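You operate a simulated robot arm through the tools that you are given. There is no shell and no other tool. Be economical: measure what you need, move in short steps, check, and stop when the job is done.

You are at the controls of a simulated two-armed robot. One attempt, no reset.

## Task
Open the bottom specimen drawer, take the brown half from the clear top of the long grey bench and put it in the inside of the bottom specimen drawer and shut the drawer again. Close the top packing drawer. Open the bottom drawer of the measuring bench, put the small silver block on the top of the packing bench away in the inside of the bottom drawer of the measuring bench and shut the drawer again. Press the down arrow key two times. Turn the dial knob to 12 AIM. Open the wooden table drawer, fetch the brown cube marked "W-21" from the top of the purple chest and set it in the inside of the wooden table drawer, then shut the drawer. Do these in any order.

It is judged by the outcome, as a careful person would: the job done as asked, and still so three seconds after it is handed in. It fails if anything else is knocked over, pushed out of place, dropped, spilled or broken.

## Robot
Two 7-joint arms with two-finger parallel grippers on one trunk, on a base that drives. Base frame: it is fixed to the floor where the robot stands at the start and does not move with it; the origin is under the middle of the robot, x ahead of it, y to its left, z up. Readings come in cm, rad, newtons and seconds.
The left shoulder is at the start at [2, 13.8, 82.8], the right one opposite. With the tool pointing down near the work surface each hand reaches from about 10 to 38 cm from the robot's upright axis, wherever it stands, measured 20 degrees to its own side. Places, roughly: bottom drawer of the measuring bench [0, 210, 60]; bottom specimen drawer [80, -10, 20]; brown cube [250, 200, 100]; brown half [100, 0, 75]; dial knob [-20, 600, 80]; down arrow key [50, 650, 80]; inside of the bottom drawer of the measuring bench [0, 210, 60]; inside of the bottom specimen drawer [90, -20, 20]; inside of the wooden table drawer [270, 270, 80]; small silver block (3x3x2 cm) [-30, 120, 90]; top packing drawer [-40, 80, 60]; wooden table drawer [260, 270, 80]. Payload 1.57 kg a hand.
Tool frame (each hand has its own): the origin (TCP) lies between the finger pads and is the grasp point; the fingertips stand 3 cm ahead of it; z points along the fingers, y is the line along which they close. Largest opening 8 cm; finger width 1.7, thickness 1.2; the body of the gripper, 4 by 8.2 cm, starts 8 cm behind the TCP.
Orientation is that of the tool frame in the base frame, as [roll, pitch, yaw] about the fixed x, y, z axes, in that order (R = Rz(yaw) Ry(pitch) Rx(roll)). With the fingers straight down and closing along the base's y, the tool's x points along the base's -x, its y along +y and its z along -z.

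## Interface
- The arms move only by the tool servo_tool. It takes "left_deltas", "right_deltas" or both (then of equal length, played together; a hand with none holds still); each is a list of rows, each a list of 7 numbers: the finger opening in cm, from 0 to 8, then the shift along the base's x, y, z in cm, then the turn, a rotation vector about the base's x, y, z in degrees. In form: [[grip, tx, ty, tz, ax, ay, az], ...]. A call has 1 to 8 rows; each row shifts and turns the commanded pose from where the row before left it. A row lasts 0.2 s, in which the tool goes at most 5 cm and 0.15 rad; a call with a longer step from one row to the next is refused whole, and so is a gripper value outside its range. A pose out of reach is approached as far as the arm can. The call stops where the force on the tool passes 40 N (or 10 N more than at its start, if that is more) or the arm is blocked; 0.2 s more then pass. The fingers move at their own pace (about 4.5 cm/s each) and stop on an object; they squeeze with about 33 N. The grip force told is the motor's: it shows also when the fingers shut on nothing. Time passes only in rows, and 0.2 s behind the last, so rows that do not move let the fingers close. It gives the time, the measured TCP pose, the force on the tool (base axes), the opening and the grip force at its end, in the units of the frame above (readings bear some noise), with the torque about the TCP (base axes, N m) and any sound that the robot's microphone picked up.
- Cameras (640 x 400 px; columns grow to the right, rows downward): "scene" is now at [15.18, 7.54, 72.14]; the picture's right is [0.82, -0.57, 0.00], its down [-0.28, -0.40, -0.87] and it looks along [0.50, 0.71, -0.49] (base axes); focal length 214 px, centre (320, 200). "left" rides on the left gripper at [7.2, 0.7, -12.2] in its tool frame; the picture's right is [-0.09, 1.00, 0.00], its down [-0.84, -0.08, -0.54] and it looks along [-0.54, -0.05, 0.84] (tool axes); focal length 238 px, centre (320, 200). "right" rides on the right gripper at [7.2, -0.7, -12.2] in its tool frame; the picture's right is [0.09, 1.00, 0.00], its down [-0.84, 0.08, -0.54] and it looks along [-0.54, 0.05, 0.84] (tool axes); focal length 238 px, centre (320, 200). There is no depth. A picture from a camera that has moved, and an enlarged one, comes with that camera's place and axes in the base frame and with its lens.
- get_image(camera): a new picture of that camera. The clock stands still meanwhile.
- slide_trunk(by): slides the trunk up (or, below 0, down) by that many cm; the arms and the scene camera ride with it, the base frame stays. It gives what a move gives, with no picture.
- steer(legs): drives the robot by 1 to 6 legs, each [ahead, left, turn to the left] in cm, cm and rad, along the robot's own axes; the way and the turn of a leg run together, so that a leg with both is an arc; at most 150 cm and 3.142 rad a leg. The arms and the cameras ride along, it lands a little off, and it stops where it bumps. It gives what a move gives.
- head_to(pan, tilt): turns the head with the scene camera to pan (to the left, within 1.047 rad either way) and tilt (down, from -0.506 to 1.204), counted from straight ahead of the robot. It gives what a move gives.
- enlarge(camera, box): a new picture of the part [left, top, right, bottom] of that camera's present view, enlarged. The clock stands still meanwhile.
- finish_job(): hands the job in; it is judged then, once.

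Go step by step. Nothing tells you exact positions but the pictures and the camera data: compare them with the known pose of the tool, close in by small moves and look again before you grip or let go. The budget is 217 turns and 220 pictures, counting those below and the enlarged ones. Unless the task says otherwise, let go and move clear before handing in.

The tools are called after ">>>" by a JSON object that holds its "method" and its "body". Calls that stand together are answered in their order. servo_tool: Moves the arms, as the interface text tells. Its arguments: {"type":"object","properties":{"left_deltas":{"type":"array"},"right_deltas":{"type":"array"}},"required":[]} The other tools are called the same way: slide_trunk (by) slides the trunk up or down; steer (legs) drives the base; head_to (pan, tilt) turns the head that bears the scene camera; get_image (camera) takes a picture; enlarge (camera, box) takes an enlarged picture of a part of a camera's view; finish_job () hands the job in.

At the start:

```text
clock: 0.0
left_position: [16.6, 32.55, 70.21]
left_ee_rot: [-2.966, -0.694, -2.951]
left_force: [0.0, -0.3, -1.1]
left_wrist_torque: [0.02, 0.01, 0.01]
left_finger_gap: 7.97
left_grip_force: 0.2
right_position: [27.72, 0.95, 70.95]
right_ee_rot: [3.139, -0.682, 3.139]
right_force: [-0.2, -0.4, -0.3]
right_wrist_torque: [0.03, -0.01, 0.02]
right_finger_gap: 8.0
right_grip_force: 0.1
trunk travel left (down, up): [-20.3, 103.7]
robot x, y, heading: [-0.18, -0.23, -0.002]
head pan, tilt: [0.962, 0.511]
```

scene: 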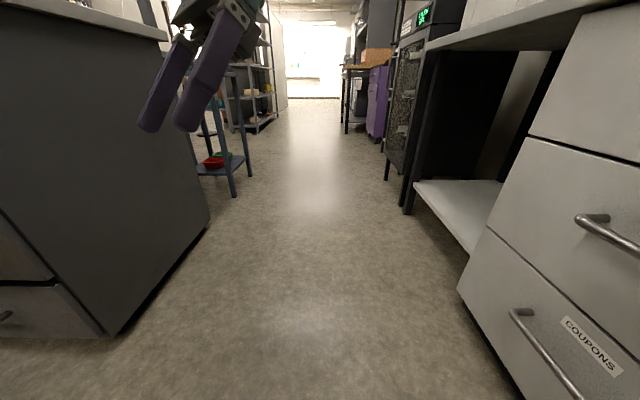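
right: 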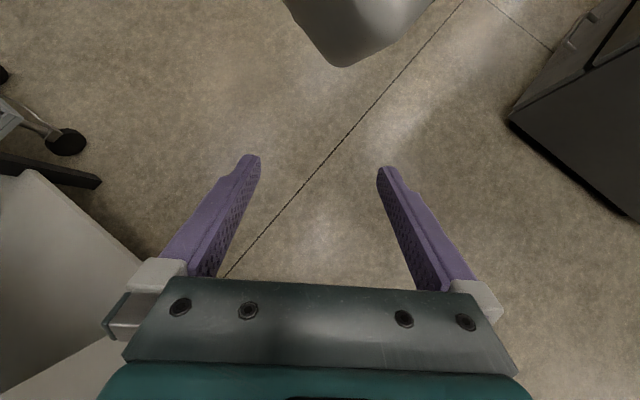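
left: 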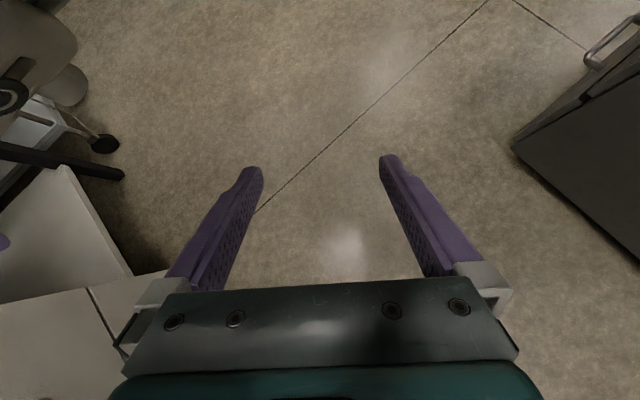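

I see an aisle running ahead-left, with a grey bench with drawers (COUPONS) on the right. I'll look around first.

>>> {"method": "head_to", "body": {"pan": 0, "tilt": 0.6}}

>>> {"method": "get_image", "body": {"camera": "scene"}}

```text
clock: 1.2
left_position: [16.52, 32.5, 70.19]
left_ee_rot: [-2.962, -0.696, -2.951]
left_force: [-0.5, -0.2, 0.1]
left_wrist_torque: [0.01, -0.01, -0.01]
left_finger_gap: 7.98
left_grip_force: 0.0
right_position: [27.76, 1.09, 70.93]
right_ee_rot: [3.142, -0.685, 3.14]
right_force: [0.1, 1.3, -0.3]
right_wrist_torque: [0.0, 0.0, -0.02]
right_finger_gap: 8.0
right_grip_force: 0.0
trunk travel left (down, up): [-20.3, 103.7]
robot x, y, heading: [0.43, -0.08, -0.0]
head pan, tilt: [0.0, 0.6]
```

```text
216 pictures are left
camera scene: at [18.82, 0.12, 71.35], right [0.0, -1.0, 0.0], down [-0.56, 0.0, -0.83], along [0.83, 0.0, -0.56], focal length 214 px, centre (320, 200)
```

scene: 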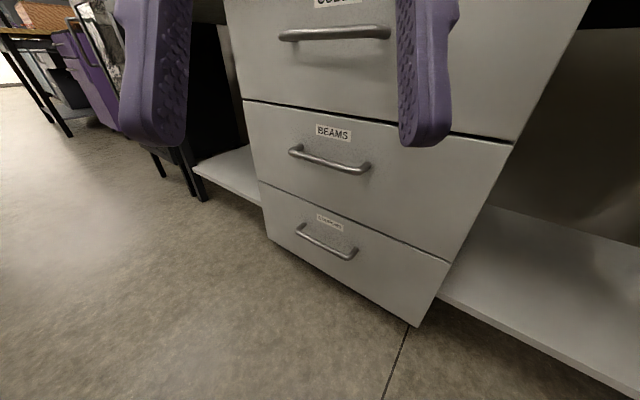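

The specimen drawers are straight ahead (bottom: COUPONS). I'll raise the trunk to see the top of the bench.

>>> {"method": "slide_trunk", "body": {"by": 45}}

>>> {"method": "get_image", "body": {"camera": "scene"}}

>>> {"method": "head_to", "body": {"pan": 1.0, "tilt": 0.4}}

>>> {"method": "get_image", "body": {"camera": "scene"}}

```text
refused: 45 is not a number from -40 to 40
```

```text
215 pictures are left
camera scene: at [18.82, 0.12, 71.35], right [0.0, -1.0, 0.0], down [-0.56, 0.0, -0.83], along [0.83, 0.0, -0.56], focal length 214 px, centre (320, 200)
```

scene: 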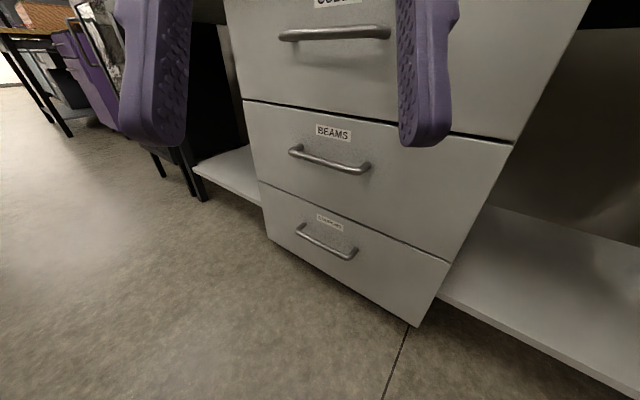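

```text
clock: 2.5
left_position: [16.64, 32.56, 70.14]
left_ee_rot: [-2.961, -0.695, -2.952]
left_force: [0.0, 1.2, 0.5]
left_wrist_torque: [0.01, -0.04, -0.01]
left_finger_gap: 7.98
left_grip_force: 0.1
right_position: [27.93, 1.14, 70.91]
right_ee_rot: [3.14, -0.684, 3.14]
right_force: [-0.1, 0.3, 0.3]
right_wrist_torque: [-0.01, -0.02, -0.01]
right_finger_gap: 7.98
right_grip_force: 0.1
trunk travel left (down, up): [-20.3, 103.7]
robot x, y, heading: [0.05, -0.05, 0.001]
head pan, tilt: [1.0, 0.4]
```

```text
214 pictures are left
camera scene: at [15.0, 7.9, 73.17], right [0.84, -0.54, 0.0], down [-0.21, -0.33, -0.92], along [0.5, 0.77, -0.39], focal length 214 px, centre (320, 200)
```

scene: 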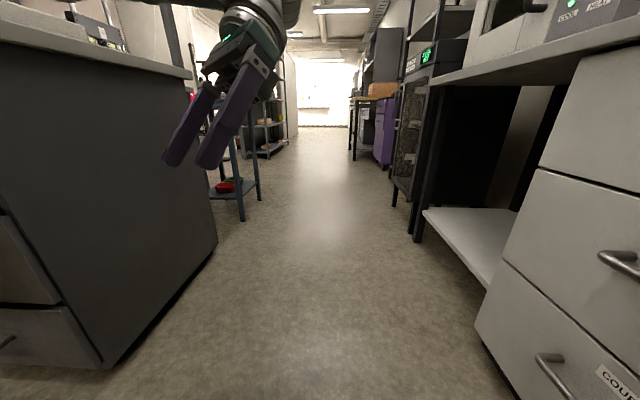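

>>> {"method": "slide_trunk", "body": {"by": 38}}

>>> {"method": "get_image", "body": {"camera": "scene"}}

>>> {"method": "head_to", "body": {"pan": 0, "tilt": 0.5}}

>>> {"method": "get_image", "body": {"camera": "scene"}}

>>> {"method": "head_to", "body": {"pan": -1.0, "tilt": 0.5}}

>>> {"method": "get_image", "body": {"camera": "scene"}}

```text
clock: 6.2
left_position: [16.68, 32.49, 108.3]
left_ee_rot: [-2.961, -0.695, -2.953]
left_force: [0.6, -0.5, -0.4]
left_wrist_torque: [-0.02, 0.01, 0.0]
left_finger_gap: 7.99
left_grip_force: 0.1
right_position: [27.77, 1.0, 108.95]
right_ee_rot: [3.139, -0.685, 3.14]
right_force: [-1.0, 0.9, -0.4]
right_wrist_torque: [-0.01, -0.02, 0.01]
right_finger_gap: 8.02
right_grip_force: 0.0
trunk travel left (down, up): [-58.3, 65.7]
robot x, y, heading: [0.01, 0.05, 0.005]
head pan, tilt: [1.0, 0.4]
```

```text
213 pictures are left
camera scene: at [14.99, 7.9, 111.17], right [0.84, -0.54, 0.0], down [-0.21, -0.33, -0.92], along [0.5, 0.78, -0.39], focal length 214 px, centre (320, 200)
```

scene: 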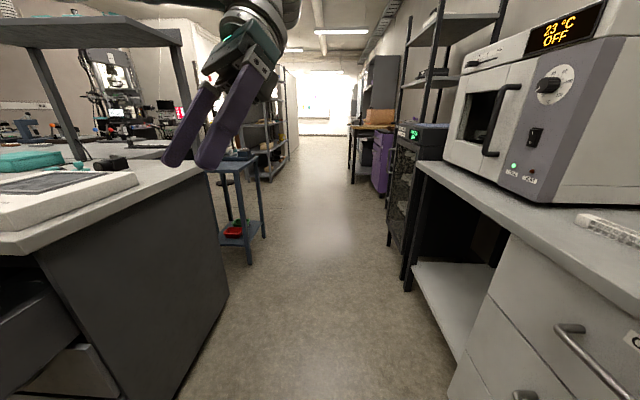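

```text
clock: 7.5
left_position: [16.54, 32.57, 108.22]
left_ee_rot: [-2.961, -0.694, -2.952]
left_force: [1.2, 0.4, 0.4]
left_wrist_torque: [0.0, -0.03, -0.03]
left_finger_gap: 7.99
left_grip_force: 0.0
right_position: [27.9, 1.05, 108.94]
right_ee_rot: [3.139, -0.684, 3.14]
right_force: [0.5, -0.3, 0.4]
right_wrist_torque: [0.02, 0.0, -0.01]
right_finger_gap: 7.99
right_grip_force: 0.0
trunk travel left (down, up): [-58.3, 65.7]
robot x, y, heading: [0.02, -0.26, 0.001]
head pan, tilt: [0.0, 0.499]
```

```text
212 pictures are left
camera scene: at [19.08, 0.12, 110.26], right [0.0, -1.0, 0.0], down [-0.48, 0.0, -0.88], along [0.88, 0.0, -0.48], focal length 214 px, centre (320, 200)
```

scene: 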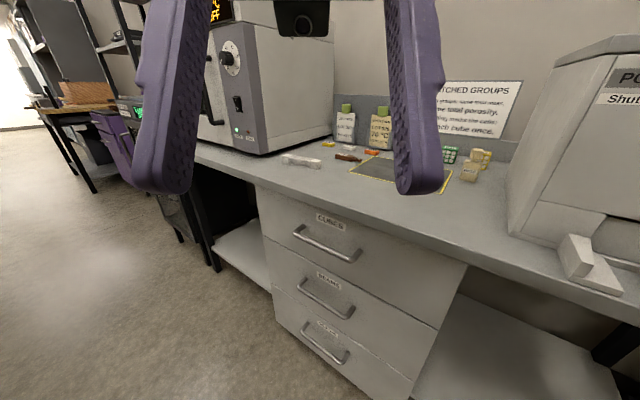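

```text
clock: 8.7
left_position: [16.58, 32.51, 108.1]
left_ee_rot: [-2.96, -0.697, -2.951]
left_force: [-0.7, -0.1, -1.2]
left_wrist_torque: [0.02, -0.05, -0.01]
left_finger_gap: 8.0
left_grip_force: 0.0
right_position: [27.81, 1.11, 108.96]
right_ee_rot: [3.139, -0.683, 3.14]
right_force: [0.0, -0.2, 0.4]
right_wrist_torque: [0.0, -0.03, 0.0]
right_finger_gap: 8.0
right_grip_force: 0.2
trunk travel left (down, up): [-58.3, 65.7]
robot x, y, heading: [-0.16, -0.14, 0.0]
head pan, tilt: [-1.0, 0.499]
```

```text
211 pictures are left
camera scene: at [14.91, -7.54, 110.26], right [-0.84, -0.54, 0.0], down [-0.26, 0.4, -0.88], along [0.47, -0.74, -0.48], focal length 214 px, centre (320, 200)
```

scene: 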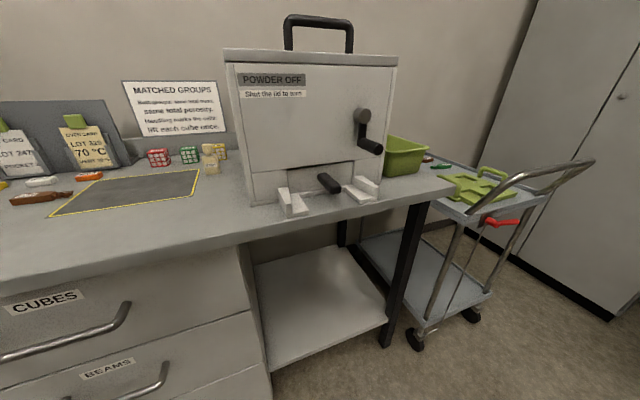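

The bench runs obliquely, about 35° clockwise of my frame. I'll turn to face it and zoom on the items.

>>> {"method": "steer", "body": {"legs": [[0, 0, -0.61]]}}

>>> {"method": "head_to", "body": {"pan": 0, "tilt": 0.5}}

>>> {"method": "get_image", "body": {"camera": "scene"}}

>>> {"method": "head_to", "body": {"pan": 0.35, "tilt": 0.5}}

>>> {"method": "get_image", "body": {"camera": "scene"}}

```text
clock: 10.8
left_position: [32.37, 16.97, 108.24]
left_ee_rot: [-2.96, -0.693, 2.713]
left_force: [-0.1, 0.2, 0.4]
left_wrist_torque: [-0.03, 0.01, 0.0]
left_finger_gap: 7.98
left_grip_force: 0.1
right_position: [23.36, -15.21, 108.9]
right_ee_rot: [3.139, -0.684, 2.522]
right_force: [0.3, -0.5, -0.7]
right_wrist_torque: [0.0, 0.02, -0.03]
right_finger_gap: 7.98
right_grip_force: 0.0
trunk travel left (down, up): [-58.3, 65.7]
robot x, y, heading: [0.24, -0.06, -0.619]
head pan, tilt: [-1.0, 0.499]
```

```text
clock: 12.1
left_position: [32.47, 16.9, 108.25]
left_ee_rot: [-2.957, -0.695, 2.712]
left_force: [-0.8, -0.7, 0.4]
left_wrist_torque: [-0.01, -0.01, 0.02]
left_finger_gap: 7.97
left_grip_force: 0.1
right_position: [23.38, -15.09, 108.92]
right_ee_rot: [3.139, -0.685, 2.523]
right_force: [-0.5, 0.1, -0.3]
right_wrist_torque: [0.01, 0.02, 0.04]
right_finger_gap: 8.01
right_grip_force: 0.0
trunk travel left (down, up): [-58.3, 65.7]
robot x, y, heading: [-0.16, 0.13, -0.621]
head pan, tilt: [0.0, 0.499]
```

```text
210 pictures are left
camera scene: at [15.55, -10.95, 110.26], right [-0.58, -0.81, 0.0], down [-0.39, 0.28, -0.88], along [0.72, -0.51, -0.48], focal length 214 px, centre (320, 200)
```

scene: 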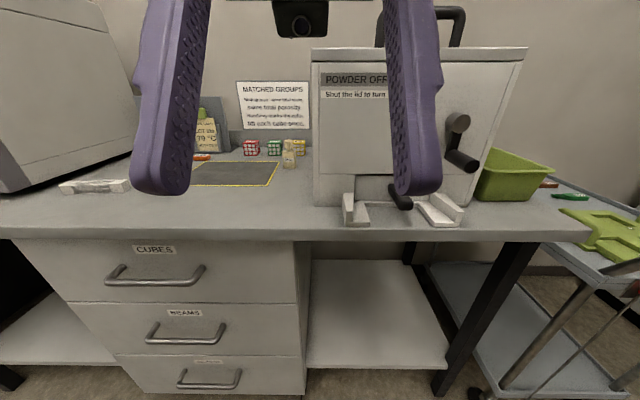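

```text
clock: 12.9
left_position: [32.45, 16.87, 108.13]
left_ee_rot: [-2.958, -0.694, 2.712]
left_force: [-0.2, -0.3, 0.2]
left_wrist_torque: [0.0, 0.01, -0.02]
left_finger_gap: 7.98
left_grip_force: 0.0
right_position: [23.26, -15.17, 108.97]
right_ee_rot: [-3.141, -0.684, 2.524]
right_force: [1.2, 0.6, -0.5]
right_wrist_torque: [-0.01, 0.0, -0.02]
right_finger_gap: 7.99
right_grip_force: 0.0
trunk travel left (down, up): [-58.3, 65.7]
robot x, y, heading: [0.36, -0.11, -0.618]
head pan, tilt: [0.351, 0.499]
```

```text
209 pictures are left
camera scene: at [16.91, -8.08, 110.26], right [-0.26, -0.96, 0.0], down [-0.46, 0.13, -0.88], along [0.85, -0.23, -0.48], focal length 214 px, centre (320, 200)
```

scene: 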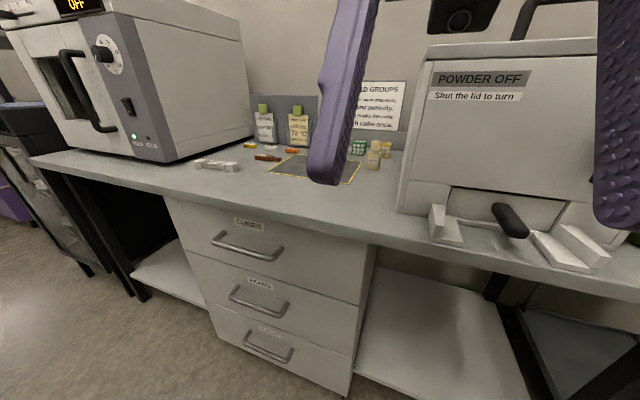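

>>> {"method": "steer", "body": {"legs": [[0, 35, 0]]}}

>>> {"method": "head_to", "body": {"pan": 0, "tilt": 0.5}}

>>> {"method": "get_image", "body": {"camera": "scene"}}

>>> {"method": "enlarge", "body": {"camera": "scene", "box": [200, 80, 440, 230]}}

```text
clock: 15.2
left_position: [52.58, 44.83, 108.17]
left_ee_rot: [-2.96, -0.695, 2.708]
left_force: [-0.1, -0.9, 0.0]
left_wrist_torque: [0.0, -0.01, 0.01]
left_finger_gap: 8.01
left_grip_force: 0.0
right_position: [43.24, 12.6, 108.92]
right_ee_rot: [3.141, -0.684, 2.517]
right_force: [-0.1, 0.2, -0.2]
right_wrist_torque: [0.01, -0.03, -0.02]
right_finger_gap: 8.0
right_grip_force: 0.1
trunk travel left (down, up): [-58.3, 65.7]
robot x, y, heading: [20.26, 27.65, -0.623]
head pan, tilt: [0.351, 0.499]
```

```text
clock: 16.0
left_position: [52.48, 44.75, 108.2]
left_ee_rot: [-2.958, -0.695, 2.708]
left_force: [0.0, 1.0, 0.2]
left_wrist_torque: [0.0, 0.02, -0.01]
left_finger_gap: 8.01
left_grip_force: 0.0
right_position: [43.29, 12.69, 108.85]
right_ee_rot: [3.141, -0.685, 2.516]
right_force: [-1.3, -0.2, -0.4]
right_wrist_torque: [-0.03, -0.03, 0.0]
right_finger_gap: 8.0
right_grip_force: 0.0
trunk travel left (down, up): [-58.3, 65.7]
robot x, y, heading: [19.94, 28.19, -0.626]
head pan, tilt: [0.0, 0.499]
```

```text
208 pictures are left
camera scene: at [35.52, 16.99, 110.26], right [-0.58, -0.81, 0.0], down [-0.39, 0.28, -0.88], along [0.71, -0.51, -0.48], focal length 214 px, centre (320, 200)
```

scene: 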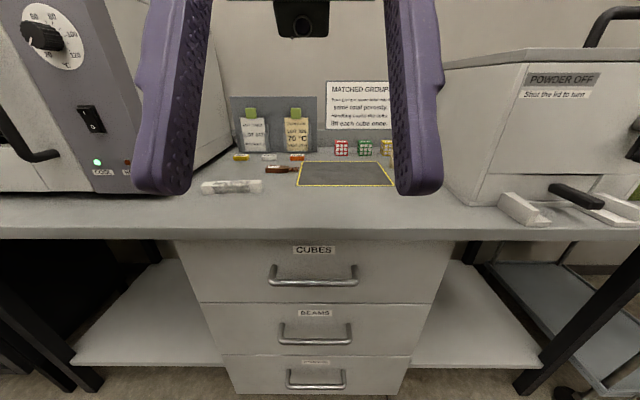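

```text
2.67 times, centred on (320, 155) of scene
camera zoom: at [35.52, 16.99, 110.26], right [-0.58, -0.81, 0.0], down [-0.39, 0.28, -0.88], along [0.71, -0.51, -0.48], focal length 572 px, centre (320, 320)
```

zoom: 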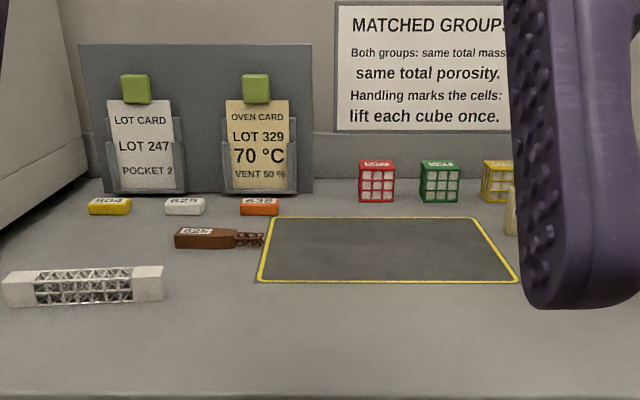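

The brown half (625) is left of the yellow-framed grey mat. I'll look down to see my base's extent.

>>> {"method": "head_to", "body": {"pan": 0, "tilt": 1.2}}

>>> {"method": "get_image", "body": {"camera": "scene"}}

```text
clock: 17.1
left_position: [52.47, 44.78, 108.2]
left_ee_rot: [-2.958, -0.693, 2.705]
left_force: [0.0, -0.4, -0.4]
left_wrist_torque: [-0.01, 0.01, 0.0]
left_finger_gap: 8.01
left_grip_force: 0.1
right_position: [43.24, 12.74, 108.9]
right_ee_rot: [3.141, -0.685, 2.518]
right_force: [0.2, -0.8, 0.8]
right_wrist_torque: [0.01, 0.0, 0.0]
right_finger_gap: 8.0
right_grip_force: 0.0
trunk travel left (down, up): [-58.3, 65.7]
robot x, y, heading: [19.9, 27.99, -0.622]
head pan, tilt: [0.0, 1.201]
```

```text
206 pictures are left
camera scene: at [32.67, 19.02, 104.89], right [-0.58, -0.81, 0.0], down [-0.76, 0.54, -0.36], along [0.29, -0.21, -0.93], focal length 214 px, centre (320, 200)
```

scene: 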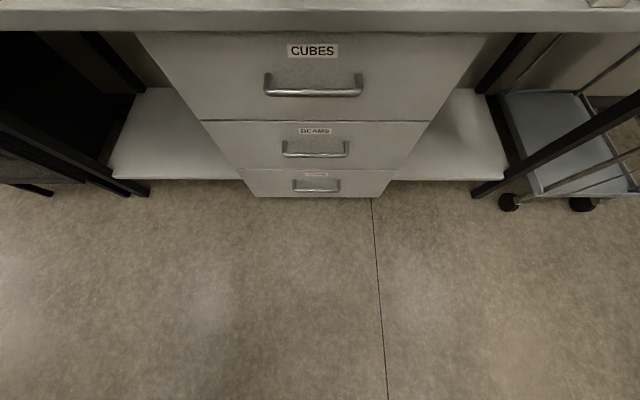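

The bench face is about 52 cm ahead of my axis. I'll raise nothing more, drive 18 cm nearer and then test the left hand's reach towards the half.

>>> {"method": "steer", "body": {"legs": [[18, 0, 0]]}}

>>> {"method": "head_to", "body": {"pan": 0, "tilt": 0.75}}

>>> {"method": "servo_tool", "body": {"left_deltas": [[8, 0.5, -3, 0, 0, 0, -8], [8, 0.5, -3, 0, 0, 0, -8], [8, 0, -3, 0, 0, 0, -8], [8, 0, -3, 0, 0, 0, -8], [8, 0, -3, 0, 0, 0, -8], [8, 0, -3, 0, 0, 0, -8], [8, 0, 0, 0, 0, 0, -8], [8, 0, 0, 0, 0, 0, -8]]}}

>>> {"method": "get_image", "body": {"camera": "scene"}}

```text
clock: 18.6
left_position: [66.76, 34.69, 108.17]
left_ee_rot: [-2.958, -0.695, 2.712]
left_force: [-0.5, -0.7, -0.3]
left_wrist_torque: [0.01, 0.01, 0.0]
left_finger_gap: 7.97
left_grip_force: 0.0
right_position: [57.61, 2.53, 108.92]
right_ee_rot: [3.14, -0.686, 2.522]
right_force: [-0.6, 0.6, 0.2]
right_wrist_torque: [-0.02, 0.0, -0.03]
right_finger_gap: 8.0
right_grip_force: 0.1
trunk travel left (down, up): [-58.3, 65.7]
robot x, y, heading: [34.13, 17.54, -0.618]
head pan, tilt: [0.0, 1.201]
```

```text
clock: 19.4
left_position: [66.68, 34.59, 108.16]
left_ee_rot: [-2.959, -0.696, 2.713]
left_force: [-0.6, -0.7, 0.3]
left_wrist_torque: [0.02, -0.02, -0.02]
left_finger_gap: 8.01
left_grip_force: 0.1
right_position: [57.64, 2.55, 108.8]
right_ee_rot: [3.141, -0.684, 2.522]
right_force: [0.8, -0.3, -0.2]
right_wrist_torque: [-0.01, -0.01, 0.03]
right_finger_gap: 8.01
right_grip_force: 0.0
trunk travel left (down, up): [-58.3, 65.7]
robot x, y, heading: [34.37, 17.78, -0.612]
head pan, tilt: [0.0, 0.75]
```

```text
clock: 20.1
left_position: [67.59, 30.64, 107.25]
left_ee_rot: [-2.849, -0.691, 2.5]
left_force: [0.4, -0.1, -0.1]
left_wrist_torque: [-0.03, 0.02, -0.02]
left_finger_gap: 8.04
left_grip_force: 0.1
right_position: [57.61, 2.53, 108.94]
right_ee_rot: [3.139, -0.686, 2.521]
right_force: [-0.3, 0.4, -0.2]
right_wrist_torque: [0.0, 0.01, 0.0]
right_finger_gap: 8.02
right_grip_force: 0.1
trunk travel left (down, up): [-58.3, 65.7]
robot x, y, heading: [34.23, 17.7, -0.623]
head pan, tilt: [0.0, 0.75]
stopped in row 3 (left hand): the arm was blocked; the commanded pose is now the measured one
```

```text
205 pictures are left
camera scene: at [49.24, 7.32, 108.06], right [-0.58, -0.82, 0.0], down [-0.56, 0.4, -0.73], along [0.6, -0.42, -0.68], focal length 214 px, centre (320, 200)
```

scene: 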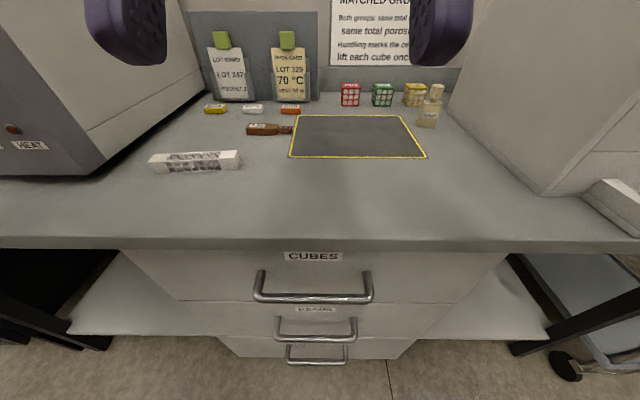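

The tool leans back towards me; I'll first straighten it to vertical while going forward.

>>> {"method": "servo_tool", "body": {"left_deltas": [[8, 1.6, -4, 0, -4.58, -6.44, 0], [8, 1.6, -4, 0, -4.58, -6.44, 0], [8, 1.6, -3, 0, -4.58, -6.44, 0], [8, 1.6, -3, 0, -4.58, -6.44, 0], [8, 1.6, -3, 0, -4.58, -6.44, 0]]}}

```text
clock: 21.3
left_position: [75.68, 13.55, 107.19]
left_ee_rot: [-2.861, 0.001, 2.507]
left_force: [-0.4, 0.1, -0.5]
left_wrist_torque: [0.04, -0.02, 0.02]
left_finger_gap: 8.04
left_grip_force: 0.0
right_position: [57.58, 2.53, 108.94]
right_ee_rot: [3.139, -0.685, 2.522]
right_force: [0.9, -0.6, -0.8]
right_wrist_torque: [0.04, -0.01, 0.0]
right_finger_gap: 7.99
right_grip_force: 0.1
trunk travel left (down, up): [-58.3, 65.7]
robot x, y, heading: [34.54, 17.7, -0.615]
head pan, tilt: [0.0, 0.75]
```

>>> {"method": "servo_tool", "body": {"left_deltas": [[8, 0, 0, 0, 6.5, -4.65, 0], [8, 0, 0, 0, 6.5, -4.65, 0], [8, 0, 0, 0, 0, 0, -8], [8, 0, 0, 0, 0, 0, -8], [8, 0, 0, 0, 0, 0, -8], [8, 0, 0, 0, 0, 0, -8], [8, 0, 0, 0, 0, 0, -8], [8, 0, 0, 0, 0, 0, -8]]}}

```text
clock: 23.1
left_position: [75.51, 13.48, 107.22]
left_ee_rot: [3.141, -0.008, 1.666]
left_force: [0.1, 0.0, 0.9]
left_wrist_torque: [-0.02, 0.0, -0.01]
left_finger_gap: 8.01
left_grip_force: 0.1
right_position: [57.6, 2.59, 108.96]
right_ee_rot: [3.14, -0.685, 2.521]
right_force: [0.0, -0.4, -0.3]
right_wrist_torque: [0.0, -0.02, 0.0]
right_finger_gap: 7.99
right_grip_force: 0.0
trunk travel left (down, up): [-58.3, 65.7]
robot x, y, heading: [34.71, 17.96, -0.619]
head pan, tilt: [0.0, 0.75]
```

>>> {"method": "servo_tool", "body": {"left_deltas": [[8, 2.0, -3.2, 0, 0, 0, -8.2], [8, 2.0, -3.2, 0, 0, 0, -8.2], [8, 2.0, -3.2, 0, 0, 0, -8.2], [8, 2.0, -3.2, 0, 0, 0, -8.2], [8, 2.0, -3.2, 0, 0, 0, -8.2]]}}

>>> {"method": "get_image", "body": {"camera": "scene"}}

>>> {"method": "get_image", "body": {"camera": "left"}}

```text
clock: 24.5
left_position: [80.88, 4.27, 102.18]
left_ee_rot: [-3.037, -0.018, 1.079]
left_force: [-0.2, -0.2, -0.7]
left_wrist_torque: [0.0, -0.03, 0.03]
left_finger_gap: 8.0
left_grip_force: 0.1
left hand out of reach, approached as far as the arm can: row 4, 5
right_position: [57.61, 2.52, 108.86]
right_ee_rot: [3.138, -0.687, 2.524]
right_force: [-1.1, -0.1, -0.3]
right_wrist_torque: [0.03, -0.02, 0.04]
right_finger_gap: 8.0
right_grip_force: 0.0
trunk travel left (down, up): [-58.3, 65.7]
robot x, y, heading: [34.5, 17.38, -0.618]
head pan, tilt: [0.0, 0.75]
stopped in row 5 (left hand): the arm was blocked; the commanded pose is now the measured one
```

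```text
204 pictures are left
camera scene: at [49.23, 7.31, 108.06], right [-0.58, -0.82, 0.0], down [-0.56, 0.39, -0.73], along [0.6, -0.42, -0.68], focal length 214 px, centre (320, 200)
```

scene: 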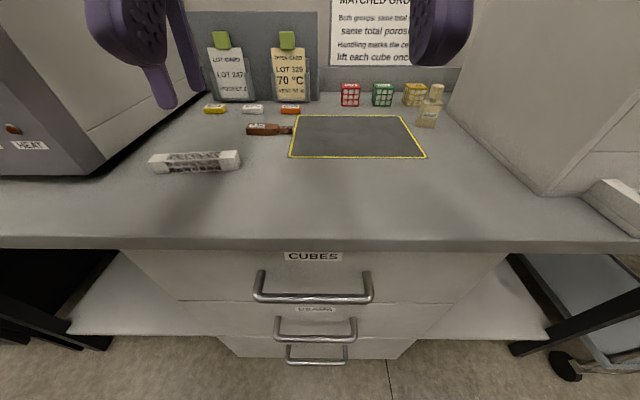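

```text
203 pictures are left
camera left: at [85.92, 9.55, 114.32], right [0.83, -0.55, -0.11], down [-0.42, -0.74, 0.53], along [-0.37, -0.4, -0.84], focal length 238 px, centre (320, 200)
```

left: 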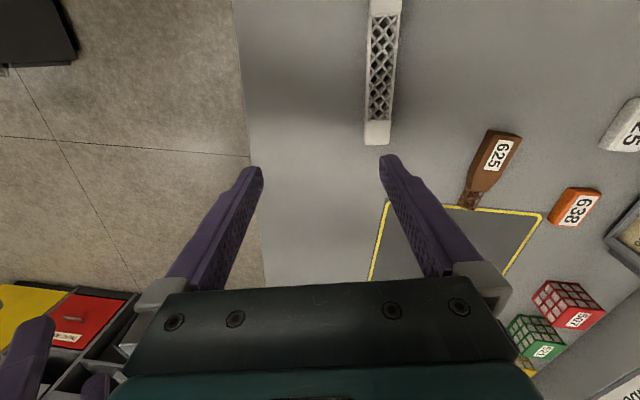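

The arm reaches about 45 cm with the tool down, so I need to be closer. I'll creep ahead and see whether the base bumps.

>>> {"method": "steer", "body": {"legs": [[9, 0, 0]]}}

```text
clock: 25.6
left_position: [88.15, -0.79, 102.21]
left_ee_rot: [-3.037, -0.019, 1.08]
left_force: [0.9, 0.6, 0.2]
left_wrist_torque: [-0.04, 0.02, 0.01]
left_finger_gap: 7.97
left_grip_force: 0.1
right_position: [64.87, -2.56, 108.89]
right_ee_rot: [3.139, -0.685, 2.524]
right_force: [0.7, 0.4, -0.1]
right_wrist_torque: [-0.01, -0.02, 0.01]
right_finger_gap: 7.97
right_grip_force: 0.1
trunk travel left (down, up): [-58.3, 65.7]
robot x, y, heading: [41.34, 12.6, -0.615]
head pan, tilt: [0.0, 0.75]
```

>>> {"method": "steer", "body": {"legs": [[7, 0, 0]]}}

>>> {"method": "get_image", "body": {"camera": "left"}}

>>> {"method": "get_image", "body": {"camera": "scene"}}

```text
clock: 26.6
left_position: [93.87, -4.9, 102.2]
left_ee_rot: [-3.038, -0.021, 1.078]
left_force: [0.5, 0.4, 0.3]
left_wrist_torque: [-0.01, 0.0, 0.02]
left_finger_gap: 7.98
left_grip_force: 0.1
right_position: [70.73, -6.68, 108.88]
right_ee_rot: [3.141, -0.687, 2.524]
right_force: [-0.4, 1.0, 0.0]
right_wrist_torque: [-0.01, -0.02, 0.0]
right_finger_gap: 8.03
right_grip_force: 0.1
trunk travel left (down, up): [-58.3, 65.7]
robot x, y, heading: [47.7, 8.15, -0.619]
head pan, tilt: [0.0, 0.75]
```

```text
202 pictures are left
camera left: at [99.01, 0.33, 114.32], right [0.83, -0.55, -0.11], down [-0.42, -0.74, 0.53], along [-0.37, -0.4, -0.84], focal length 238 px, centre (320, 200)
```

left: 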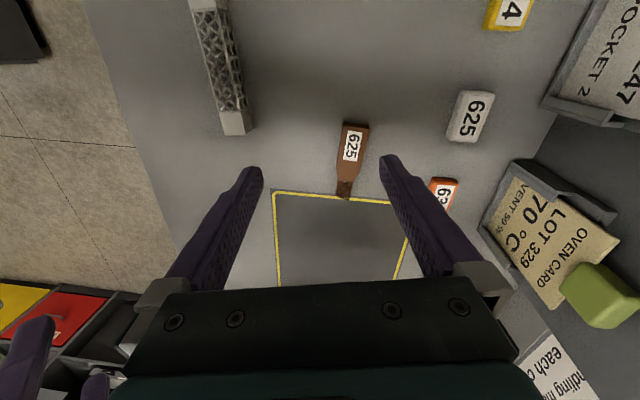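

```text
201 pictures are left
camera scene: at [62.33, -1.96, 108.07], right [-0.58, -0.82, 0.0], down [-0.56, 0.39, -0.73], along [0.6, -0.42, -0.68], focal length 214 px, centre (320, 200)
```

scene: 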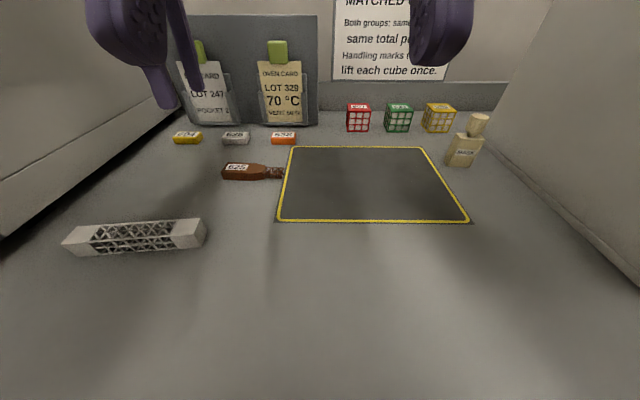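

>>> {"method": "steer", "body": {"legs": [[5, 0, 0]]}}

>>> {"method": "servo_tool", "body": {"left_deltas": [[8, -2, 0, 0, -1.4, -2.6, -6], [8, -2.3, 0, 0, -1.4, -2.6, -5]]}}

>>> {"method": "get_image", "body": {"camera": "left"}}

```text
clock: 27.6
left_position: [98.0, -7.8, 102.15]
left_ee_rot: [-3.038, -0.021, 1.079]
left_force: [0.1, -0.7, 0.0]
left_wrist_torque: [0.03, 0.03, 0.03]
left_finger_gap: 7.99
left_grip_force: 0.1
right_position: [74.72, -9.56, 108.9]
right_ee_rot: [3.14, -0.687, 2.522]
right_force: [-0.5, 0.1, 0.5]
right_wrist_torque: [0.01, -0.01, -0.03]
right_finger_gap: 7.98
right_grip_force: 0.0
trunk travel left (down, up): [-58.3, 65.7]
robot x, y, heading: [51.61, 5.87, -0.62]
head pan, tilt: [0.0, 0.75]
```

```text
clock: 28.2
left_position: [97.47, -10.44, 102.33]
left_ee_rot: [-3.108, -0.027, 0.895]
left_force: [0.3, 0.4, 0.8]
left_wrist_torque: [-0.02, 0.0, 0.0]
left_finger_gap: 8.02
left_grip_force: 0.1
left hand out of reach, approached as far as the arm can: row 1, 2
right_position: [74.75, -9.68, 108.83]
right_ee_rot: [3.14, -0.685, 2.523]
right_force: [-1.1, 0.2, 0.6]
right_wrist_torque: [0.02, -0.01, 0.02]
right_finger_gap: 7.97
right_grip_force: 0.1
trunk travel left (down, up): [-58.3, 65.7]
robot x, y, heading: [51.49, 5.69, -0.613]
head pan, tilt: [0.0, 0.75]
```

```text
200 pictures are left
camera left: at [102.67, -5.79, 114.67], right [0.72, -0.69, -0.04], down [-0.58, -0.63, 0.52], along [-0.38, -0.35, -0.85], focal length 238 px, centre (320, 200)
```

left: 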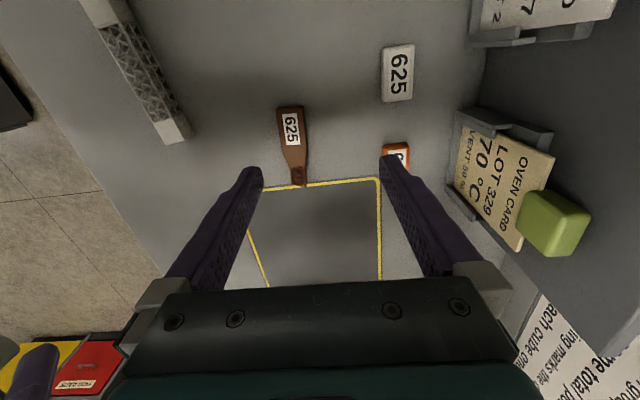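

>>> {"method": "servo_tool", "body": {"left_deltas": [[8, -1.5, 0.5, -1, 0, 0, 0], [8, -1.5, 0.5, -1, 0, 0, 0]]}}

```text
clock: 28.8
left_position: [96.73, -12.14, 102.03]
left_ee_rot: [-3.14, -0.028, 0.887]
left_force: [0.0, 0.6, -0.7]
left_wrist_torque: [-0.01, 0.01, -0.01]
left_finger_gap: 8.0
left_grip_force: 0.1
left hand out of reach, approached as far as the arm can: row 1, 2
right_position: [74.81, -9.57, 108.91]
right_ee_rot: [3.14, -0.686, 2.521]
right_force: [0.0, 0.1, 1.0]
right_wrist_torque: [-0.01, 0.0, -0.02]
right_finger_gap: 8.01
right_grip_force: 0.1
trunk travel left (down, up): [-58.3, 65.7]
robot x, y, heading: [51.24, 5.61, -0.618]
head pan, tilt: [0.0, 0.75]
```

Yaw of the left wrist is at its limit here; turning the base a bit to the right will free it.

>>> {"method": "steer", "body": {"legs": [[0, 0, -0.2], [0, 0, -0.2]]}}

>>> {"method": "servo_tool", "body": {"left_deltas": [[8, 0, 0, 0, 0, 0, 8], [8, 0, 0, 0, 0, 0, 8], [8, 0, 0, 0, 0, 0, 7]]}}

>>> {"method": "get_image", "body": {"camera": "left"}}

>>> {"method": "get_image", "body": {"camera": "scene"}}

```text
clock: 30.6
left_position: [86.47, -28.09, 101.81]
left_ee_rot: [-3.137, -0.031, 0.496]
left_force: [0.1, -0.2, -0.5]
left_wrist_torque: [0.02, -0.02, 0.01]
left_finger_gap: 8.01
left_grip_force: 0.1
right_position: [67.07, -17.4, 108.95]
right_ee_rot: [3.139, -0.687, 2.127]
right_force: [0.1, 0.3, 0.6]
right_wrist_torque: [-0.01, 0.0, 0.01]
right_finger_gap: 8.0
right_grip_force: 0.1
trunk travel left (down, up): [-58.3, 65.7]
robot x, y, heading: [51.4, 5.34, -1.012]
head pan, tilt: [0.0, 0.75]
```

```text
clock: 31.4
left_position: [86.42, -28.09, 101.89]
left_ee_rot: [-3.139, -0.029, 0.899]
left_force: [0.6, 0.6, 0.0]
left_wrist_torque: [0.01, -0.03, -0.01]
left_finger_gap: 7.99
left_grip_force: 0.1
right_position: [67.22, -17.29, 108.85]
right_ee_rot: [3.139, -0.687, 2.128]
right_force: [0.3, 0.1, 0.2]
right_wrist_torque: [0.02, 0.02, -0.02]
right_finger_gap: 8.0
right_grip_force: 0.1
trunk travel left (down, up): [-58.3, 65.7]
robot x, y, heading: [51.53, 5.57, -1.008]
head pan, tilt: [0.0, 0.75]
```

```text
199 pictures are left
camera left: at [91.25, -23.23, 114.18], right [0.72, -0.69, -0.01], down [-0.59, -0.62, 0.52], along [-0.36, -0.37, -0.86], focal length 238 px, centre (320, 200)
```

left: 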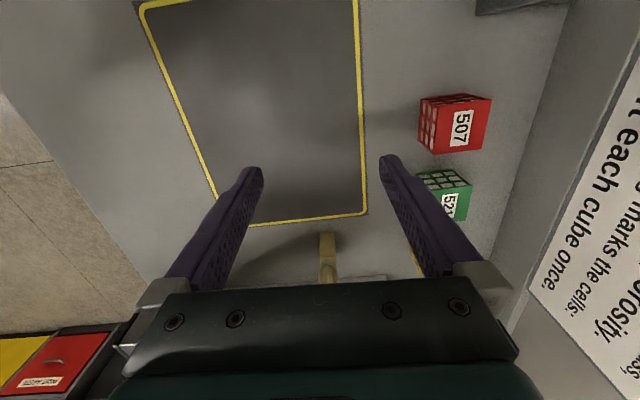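

```text
198 pictures are left
camera scene: at [61.19, -9.77, 108.06], right [-0.85, -0.53, 0.0], down [-0.36, 0.58, -0.73], along [0.39, -0.62, -0.68], focal length 214 px, centre (320, 200)
```

scene: 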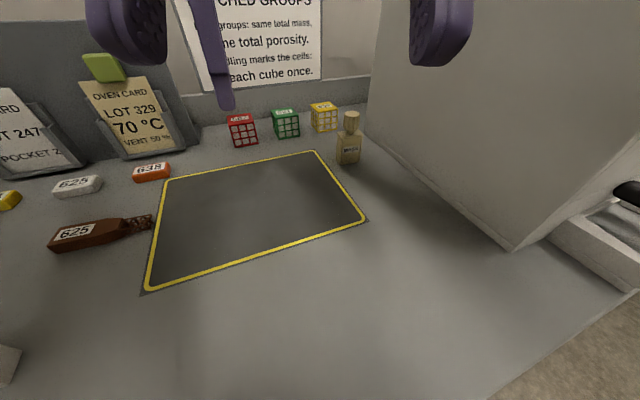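

>>> {"method": "servo_tool", "body": {"left_deltas": [[8, 1.5, 3.9, 0, 0, 0, 0], [8, 1.5, 3.9, 0, 0, 0, 0], [8, 1.5, 3.9, 0, 0, 0, 0], [8, 1.5, 3.9, 0, 0, 0, 0], [8, 1.5, 3.9, 0, 0, 0, 0]]}}

>>> {"method": "get_image", "body": {"camera": "left"}}

```text
clock: 32.6
left_position: [93.99, -8.35, 101.82]
left_ee_rot: [-3.138, -0.033, 0.897]
left_force: [0.0, 0.3, 0.2]
left_wrist_torque: [0.01, 0.02, 0.01]
left_finger_gap: 8.01
left_grip_force: 0.0
right_position: [67.2, -17.34, 108.91]
right_ee_rot: [3.14, -0.686, 2.127]
right_force: [0.3, -0.6, -0.5]
right_wrist_torque: [0.01, -0.01, 0.01]
right_finger_gap: 7.99
right_grip_force: 0.1
trunk travel left (down, up): [-58.3, 65.7]
robot x, y, heading: [51.46, 5.51, -1.012]
head pan, tilt: [0.0, 0.75]
```

```text
197 pictures are left
camera left: at [98.81, -3.6, 114.09], right [0.72, -0.69, -0.01], down [-0.59, -0.62, 0.52], along [-0.36, -0.37, -0.86], focal length 238 px, centre (320, 200)
```

left: 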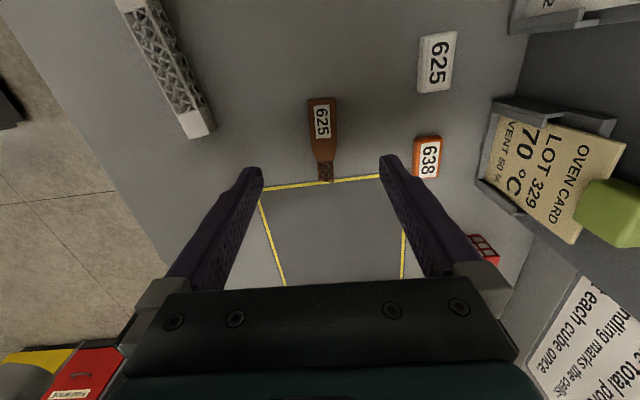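

>>> {"method": "servo_tool", "body": {"left_deltas": [[6, 0.2, 0, -2.5, 0, 0, 0], [6, 0, 0, -2.5, 0, 0, 0], [6, 0, 0, -2.5, 0, 0, 0], [6, 0, 0, -2, 0, 0, 0]]}}

>>> {"method": "get_image", "body": {"camera": "left"}}

```text
clock: 33.6
left_position: [94.13, -8.48, 92.26]
left_ee_rot: [-3.137, -0.028, 0.896]
left_force: [0.5, 0.5, 0.2]
left_wrist_torque: [-0.01, 0.01, -0.01]
left_finger_gap: 6.01
left_grip_force: 0.1
right_position: [67.14, -17.33, 108.77]
right_ee_rot: [3.139, -0.686, 2.129]
right_force: [0.2, -0.6, 0.3]
right_wrist_torque: [0.02, 0.02, 0.0]
right_finger_gap: 8.0
right_grip_force: 0.0
trunk travel left (down, up): [-58.3, 65.7]
robot x, y, heading: [51.54, 5.62, -1.012]
head pan, tilt: [0.0, 0.75]
```

```text
196 pictures are left
camera left: at [99.04, -3.66, 104.62], right [0.72, -0.69, -0.01], down [-0.59, -0.62, 0.52], along [-0.36, -0.37, -0.86], focal length 238 px, centre (320, 200)
```

left: 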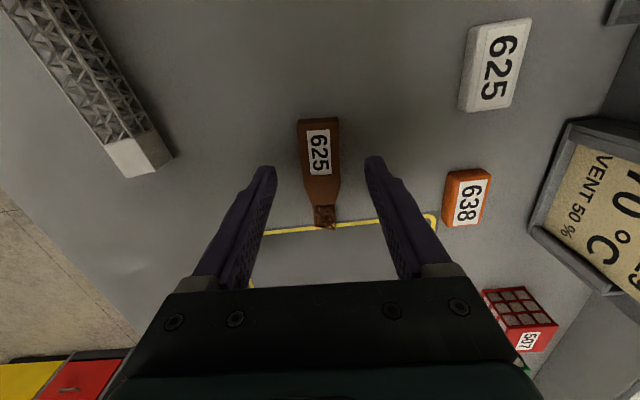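

>>> {"method": "servo_tool", "body": {"left_deltas": [[6, 0.3, 0.2, -1, 0, 0, 0], [6, 0, 0, -0.8, 0, 0, 0], [6, 0, 0, -0.6, 0, 0, 0], [6, 0, 0, -0.4, 0, 0, 0]]}}

>>> {"method": "get_image", "body": {"camera": "left"}}

```text
clock: 34.6
left_position: [94.37, -8.24, 89.44]
left_ee_rot: [-3.138, -0.031, 0.896]
left_force: [0.5, 0.5, 0.4]
left_wrist_torque: [0.01, 0.01, -0.01]
left_finger_gap: 6.01
left_grip_force: 0.0
right_position: [67.16, -17.39, 108.89]
right_ee_rot: [3.141, -0.685, 2.128]
right_force: [-0.2, 0.1, 0.3]
right_wrist_torque: [0.0, 0.03, 0.04]
right_finger_gap: 8.02
right_grip_force: 0.1
trunk travel left (down, up): [-58.3, 65.7]
robot x, y, heading: [51.7, 5.67, -1.014]
head pan, tilt: [0.0, 0.75]
```

```text
195 pictures are left
camera left: at [99.29, -3.48, 101.88], right [0.72, -0.69, -0.01], down [-0.59, -0.62, 0.52], along [-0.36, -0.37, -0.86], focal length 238 px, centre (320, 200)
```

left: 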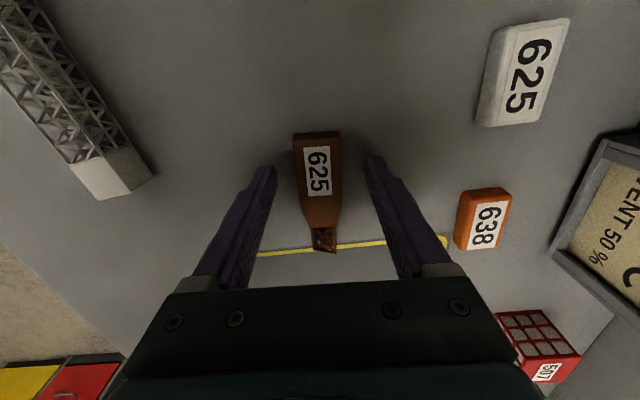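

>>> {"method": "servo_tool", "body": {"left_deltas": [[6, 0, 0, -0.3, 0, 0, 0], [6, 0, 0, -0.3, 0, 0, 0], [6, 0, 0, -0.2, 0, 0, 0]]}}

>>> {"method": "get_image", "body": {"camera": "left"}}

```text
clock: 35.5
left_position: [94.46, -8.5, 89.04]
left_ee_rot: [-3.141, -0.028, 0.896]
left_force: [-8.3, 4.3, 32.0]
left_wrist_torque: [-0.48, -0.15, 0.1]
left_finger_gap: 5.64
left_grip_force: 0.0
right_position: [67.28, -17.33, 109.03]
right_ee_rot: [3.137, -0.684, 2.128]
right_force: [0.0, 0.8, 0.6]
right_wrist_torque: [-0.01, 0.01, -0.03]
right_finger_gap: 7.99
right_grip_force: 0.1
trunk travel left (down, up): [-58.3, 65.7]
robot x, y, heading: [51.37, 5.67, -1.014]
head pan, tilt: [0.0, 0.75]
```

```text
194 pictures are left
camera left: at [99.4, -3.54, 101.34], right [0.72, -0.69, 0.0], down [-0.59, -0.62, 0.52], along [-0.36, -0.37, -0.85], focal length 238 px, centre (320, 200)
```

left: 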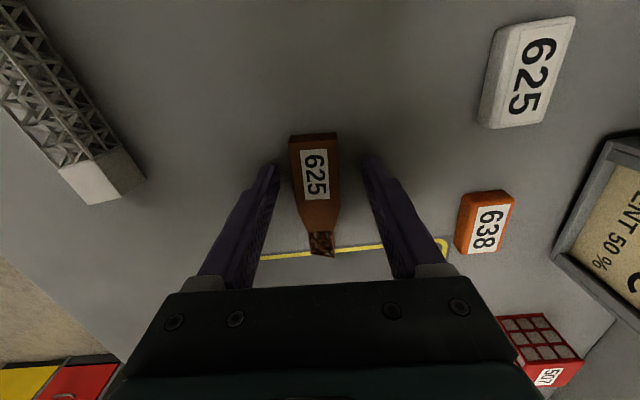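

Fingertips touch the bench (top z ≈ 86). I'll lift a little and grip.

>>> {"method": "servo_tool", "body": {"left_deltas": [[6, -0.2, 0.2, 0.6, 0, 0, 0], [4, 0, 0, 0, 0, 0, 0], [2, 0, 0, 0, 0, 0, 0], [0, 0, 0, 0, 0, 0, 0], [0, 0, 0, 0, 0, 0, 0]]}}

>>> {"method": "servo_tool", "body": {"left_deltas": [[0, 0, 0, 2, 0, 0, 0], [0, 0, 0, 3, 0, 0, 0], [0, 0, 0, 4, 0, 0, 0], [0, 0, 0, 4, 0, 0, 0]]}}

>>> {"method": "get_image", "body": {"camera": "left"}}

```text
clock: 36.6
left_position: [94.35, -8.22, 89.4]
left_ee_rot: [-3.136, -0.032, 0.898]
left_force: [-0.1, 0.4, 0.0]
left_wrist_torque: [0.01, 0.0, -0.03]
left_finger_gap: 2.87
left_grip_force: 29.5
right_position: [67.15, -17.4, 108.91]
right_ee_rot: [3.14, -0.687, 2.127]
right_force: [-0.5, -0.6, 0.4]
right_wrist_torque: [-0.02, -0.01, 0.03]
right_finger_gap: 8.0
right_grip_force: 0.0
trunk travel left (down, up): [-58.3, 65.7]
robot x, y, heading: [51.69, 5.37, -1.015]
head pan, tilt: [0.0, 0.75]
```

```text
clock: 37.6
left_position: [94.52, -8.26, 102.3]
left_ee_rot: [-3.135, -0.03, 0.896]
left_force: [-0.7, -1.1, -0.2]
left_wrist_torque: [-0.01, 0.02, 0.0]
left_finger_gap: 2.84
left_grip_force: 32.6
right_position: [67.19, -17.32, 108.87]
right_ee_rot: [3.141, -0.686, 2.131]
right_force: [0.6, 0.0, -0.4]
right_wrist_torque: [0.03, 0.01, 0.02]
right_finger_gap: 7.99
right_grip_force: 0.1
trunk travel left (down, up): [-58.3, 65.7]
robot x, y, heading: [51.37, 5.72, -1.011]
head pan, tilt: [0.0, 0.75]
```

```text
193 pictures are left
camera left: at [99.25, -3.29, 114.66], right [0.72, -0.69, -0.01], down [-0.59, -0.62, 0.52], along [-0.36, -0.37, -0.86], focal length 238 px, centre (320, 200)
```

left: 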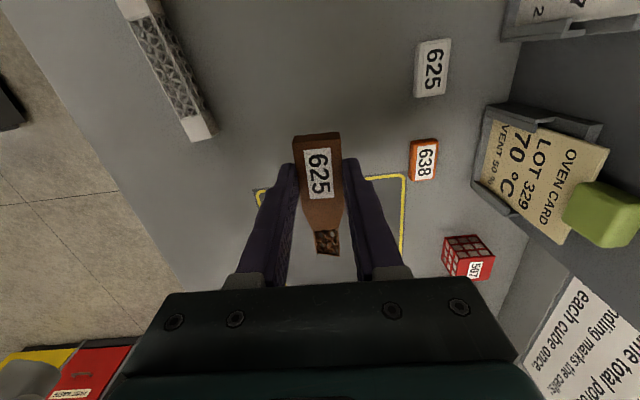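

The half is gripped and lifted. I'll back away from the bench and square up in front of the drawers.

>>> {"method": "steer", "body": {"legs": [[-34.2, -14.1, 0], [0, 0, 0.39]]}}

>>> {"method": "slide_trunk", "body": {"by": -40}}

>>> {"method": "head_to", "body": {"pan": 0, "tilt": 0.9}}

>>> {"method": "get_image", "body": {"camera": "scene"}}

```text
clock: 41.2
left_position: [66.0, 31.33, 102.13]
left_ee_rot: [-3.137, -0.031, 1.295]
left_force: [0.6, 0.1, -0.9]
left_wrist_torque: [0.01, 0.02, 0.01]
left_finger_gap: 2.86
left_grip_force: 33.4
right_position: [44.54, 12.22, 108.93]
right_ee_rot: [3.139, -0.686, 2.53]
right_force: [-0.4, 0.3, 0.3]
right_wrist_torque: [0.02, -0.01, 0.01]
right_finger_gap: 7.99
right_grip_force: 0.0
trunk travel left (down, up): [-58.3, 65.7]
robot x, y, heading: [21.08, 27.3, -0.609]
head pan, tilt: [0.0, 0.75]
```

```text
clock: 45.0
left_position: [66.05, 31.28, 62.37]
left_ee_rot: [-3.137, -0.031, 1.296]
left_force: [-0.2, -0.8, -0.3]
left_wrist_torque: [-0.02, -0.02, -0.02]
left_finger_gap: 2.84
left_grip_force: 33.0
right_position: [44.45, 12.22, 68.87]
right_ee_rot: [3.141, -0.686, 2.529]
right_force: [0.0, 0.0, 0.3]
right_wrist_torque: [0.0, 0.0, -0.03]
right_finger_gap: 7.98
right_grip_force: 0.0
trunk travel left (down, up): [-18.3, 105.7]
robot x, y, heading: [21.29, 27.64, -0.608]
head pan, tilt: [0.0, 0.75]
```

```text
clock: 45.8
left_position: [65.92, 31.25, 62.25]
left_ee_rot: [-3.137, -0.032, 1.297]
left_force: [0.0, -0.4, 0.6]
left_wrist_torque: [0.0, 0.01, 0.0]
left_finger_gap: 2.9
left_grip_force: 32.9
right_position: [44.5, 12.13, 68.93]
right_ee_rot: [3.141, -0.685, 2.53]
right_force: [-0.2, 0.8, 0.1]
right_wrist_torque: [0.0, 0.01, 0.05]
right_finger_gap: 8.01
right_grip_force: 0.1
trunk travel left (down, up): [-18.3, 105.7]
robot x, y, heading: [21.33, 27.65, -0.611]
head pan, tilt: [0.0, 0.901]
```

```text
192 pictures are left
camera scene: at [35.5, 17.31, 66.88], right [-0.57, -0.82, 0.0], down [-0.64, 0.45, -0.62], along [0.51, -0.36, -0.78], focal length 214 px, centre (320, 200)
```

scene: 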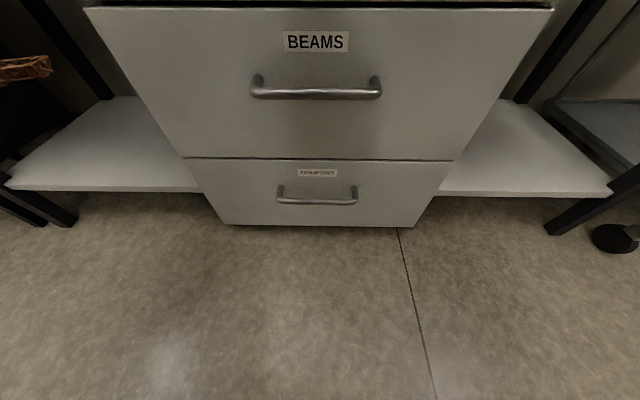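

The COUPONS handle is about 50 cm ahead at z ≈ 28. I'll lower the trunk, tilt the right hand to point forward-down, and hook the bar with closed fingers.

>>> {"method": "slide_trunk", "body": {"by": -15}}

>>> {"method": "servo_tool", "body": {"right_deltas": [[4, -0.5, 0.4, -1, -4.81, -6.89, 0], [2, -0.5, 0.4, -2, -4.81, -6.89, 0], [0, 0, 0, -2.5, -4.81, -6.89, 0], [0, 0, 0, -2.5, -4.81, -6.89, 0], [0, 0, 0, -2.5, -4.81, -6.89, 0], [0, 0, 0, -2.5, -4.81, -6.89, 0], [0, 0, 0, -2.5, -4.81, -6.89, 0], [0, 0, 0, -2.5, -4.81, -6.89, 0]]}}

>>> {"method": "get_image", "body": {"camera": "right"}}

>>> {"method": "get_image", "body": {"camera": "scene"}}

```text
clock: 47.5
left_position: [65.96, 31.29, 47.27]
left_ee_rot: [-3.138, -0.032, 1.297]
left_force: [0.4, -0.3, 0.0]
left_wrist_torque: [-0.01, -0.02, 0.01]
left_finger_gap: 2.83
left_grip_force: 33.6
right_position: [44.5, 12.31, 53.91]
right_ee_rot: [3.139, -0.684, 2.529]
right_force: [0.0, 0.2, -0.8]
right_wrist_torque: [-0.01, -0.03, -0.05]
right_finger_gap: 8.01
right_grip_force: 0.1
trunk travel left (down, up): [-3.3, 120.7]
robot x, y, heading: [21.1, 27.38, -0.612]
head pan, tilt: [0.0, 0.901]
```

```text
clock: 48.7
left_position: [65.91, 31.35, 47.27]
left_ee_rot: [-3.137, -0.033, 1.297]
left_force: [0.5, 0.7, 0.1]
left_wrist_torque: [-0.03, 0.03, -0.01]
left_finger_gap: 2.86
left_grip_force: 33.0
right_position: [43.99, 12.88, 44.31]
right_ee_rot: [3.123, 0.039, 2.518]
right_force: [5.0, -10.1, 19.0]
right_wrist_torque: [2.14, 1.96, 0.46]
right_finger_gap: 0.01
right_grip_force: 14.2
trunk travel left (down, up): [-3.3, 120.7]
robot x, y, heading: [21.06, 27.97, -0.608]
head pan, tilt: [0.0, 0.901]
stopped in row 6 (right hand): the force on the tool passed its limit at 105 N (the readings are from after the stop); the commanded pose is now the measured one
```

```text
191 pictures are left
camera right: at [37.21, 16.63, 56.24], right [0.51, 0.86, 0.02], down [0.7, -0.42, 0.58], along [0.5, -0.28, -0.82], focal length 238 px, centre (320, 200)
```

right: 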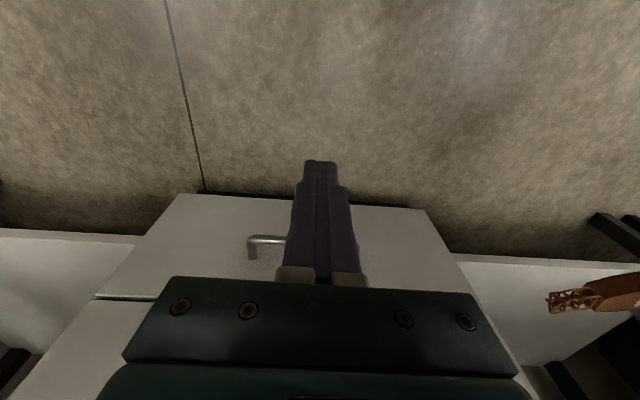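

```text
190 pictures are left
camera scene: at [35.38, 17.48, 51.66], right [-0.57, -0.82, 0.0], down [-0.66, 0.45, -0.6], along [0.49, -0.34, -0.8], focal length 214 px, centre (320, 200)
```

scene: 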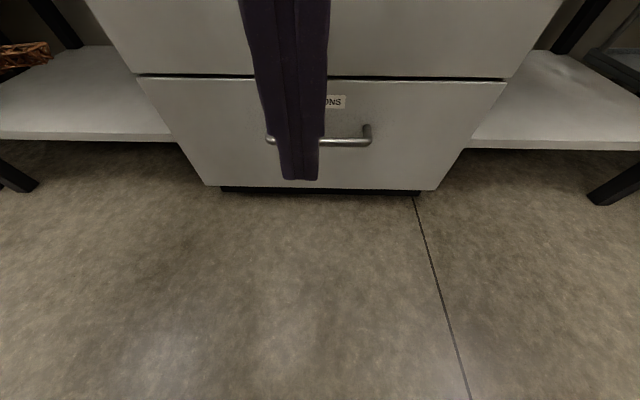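

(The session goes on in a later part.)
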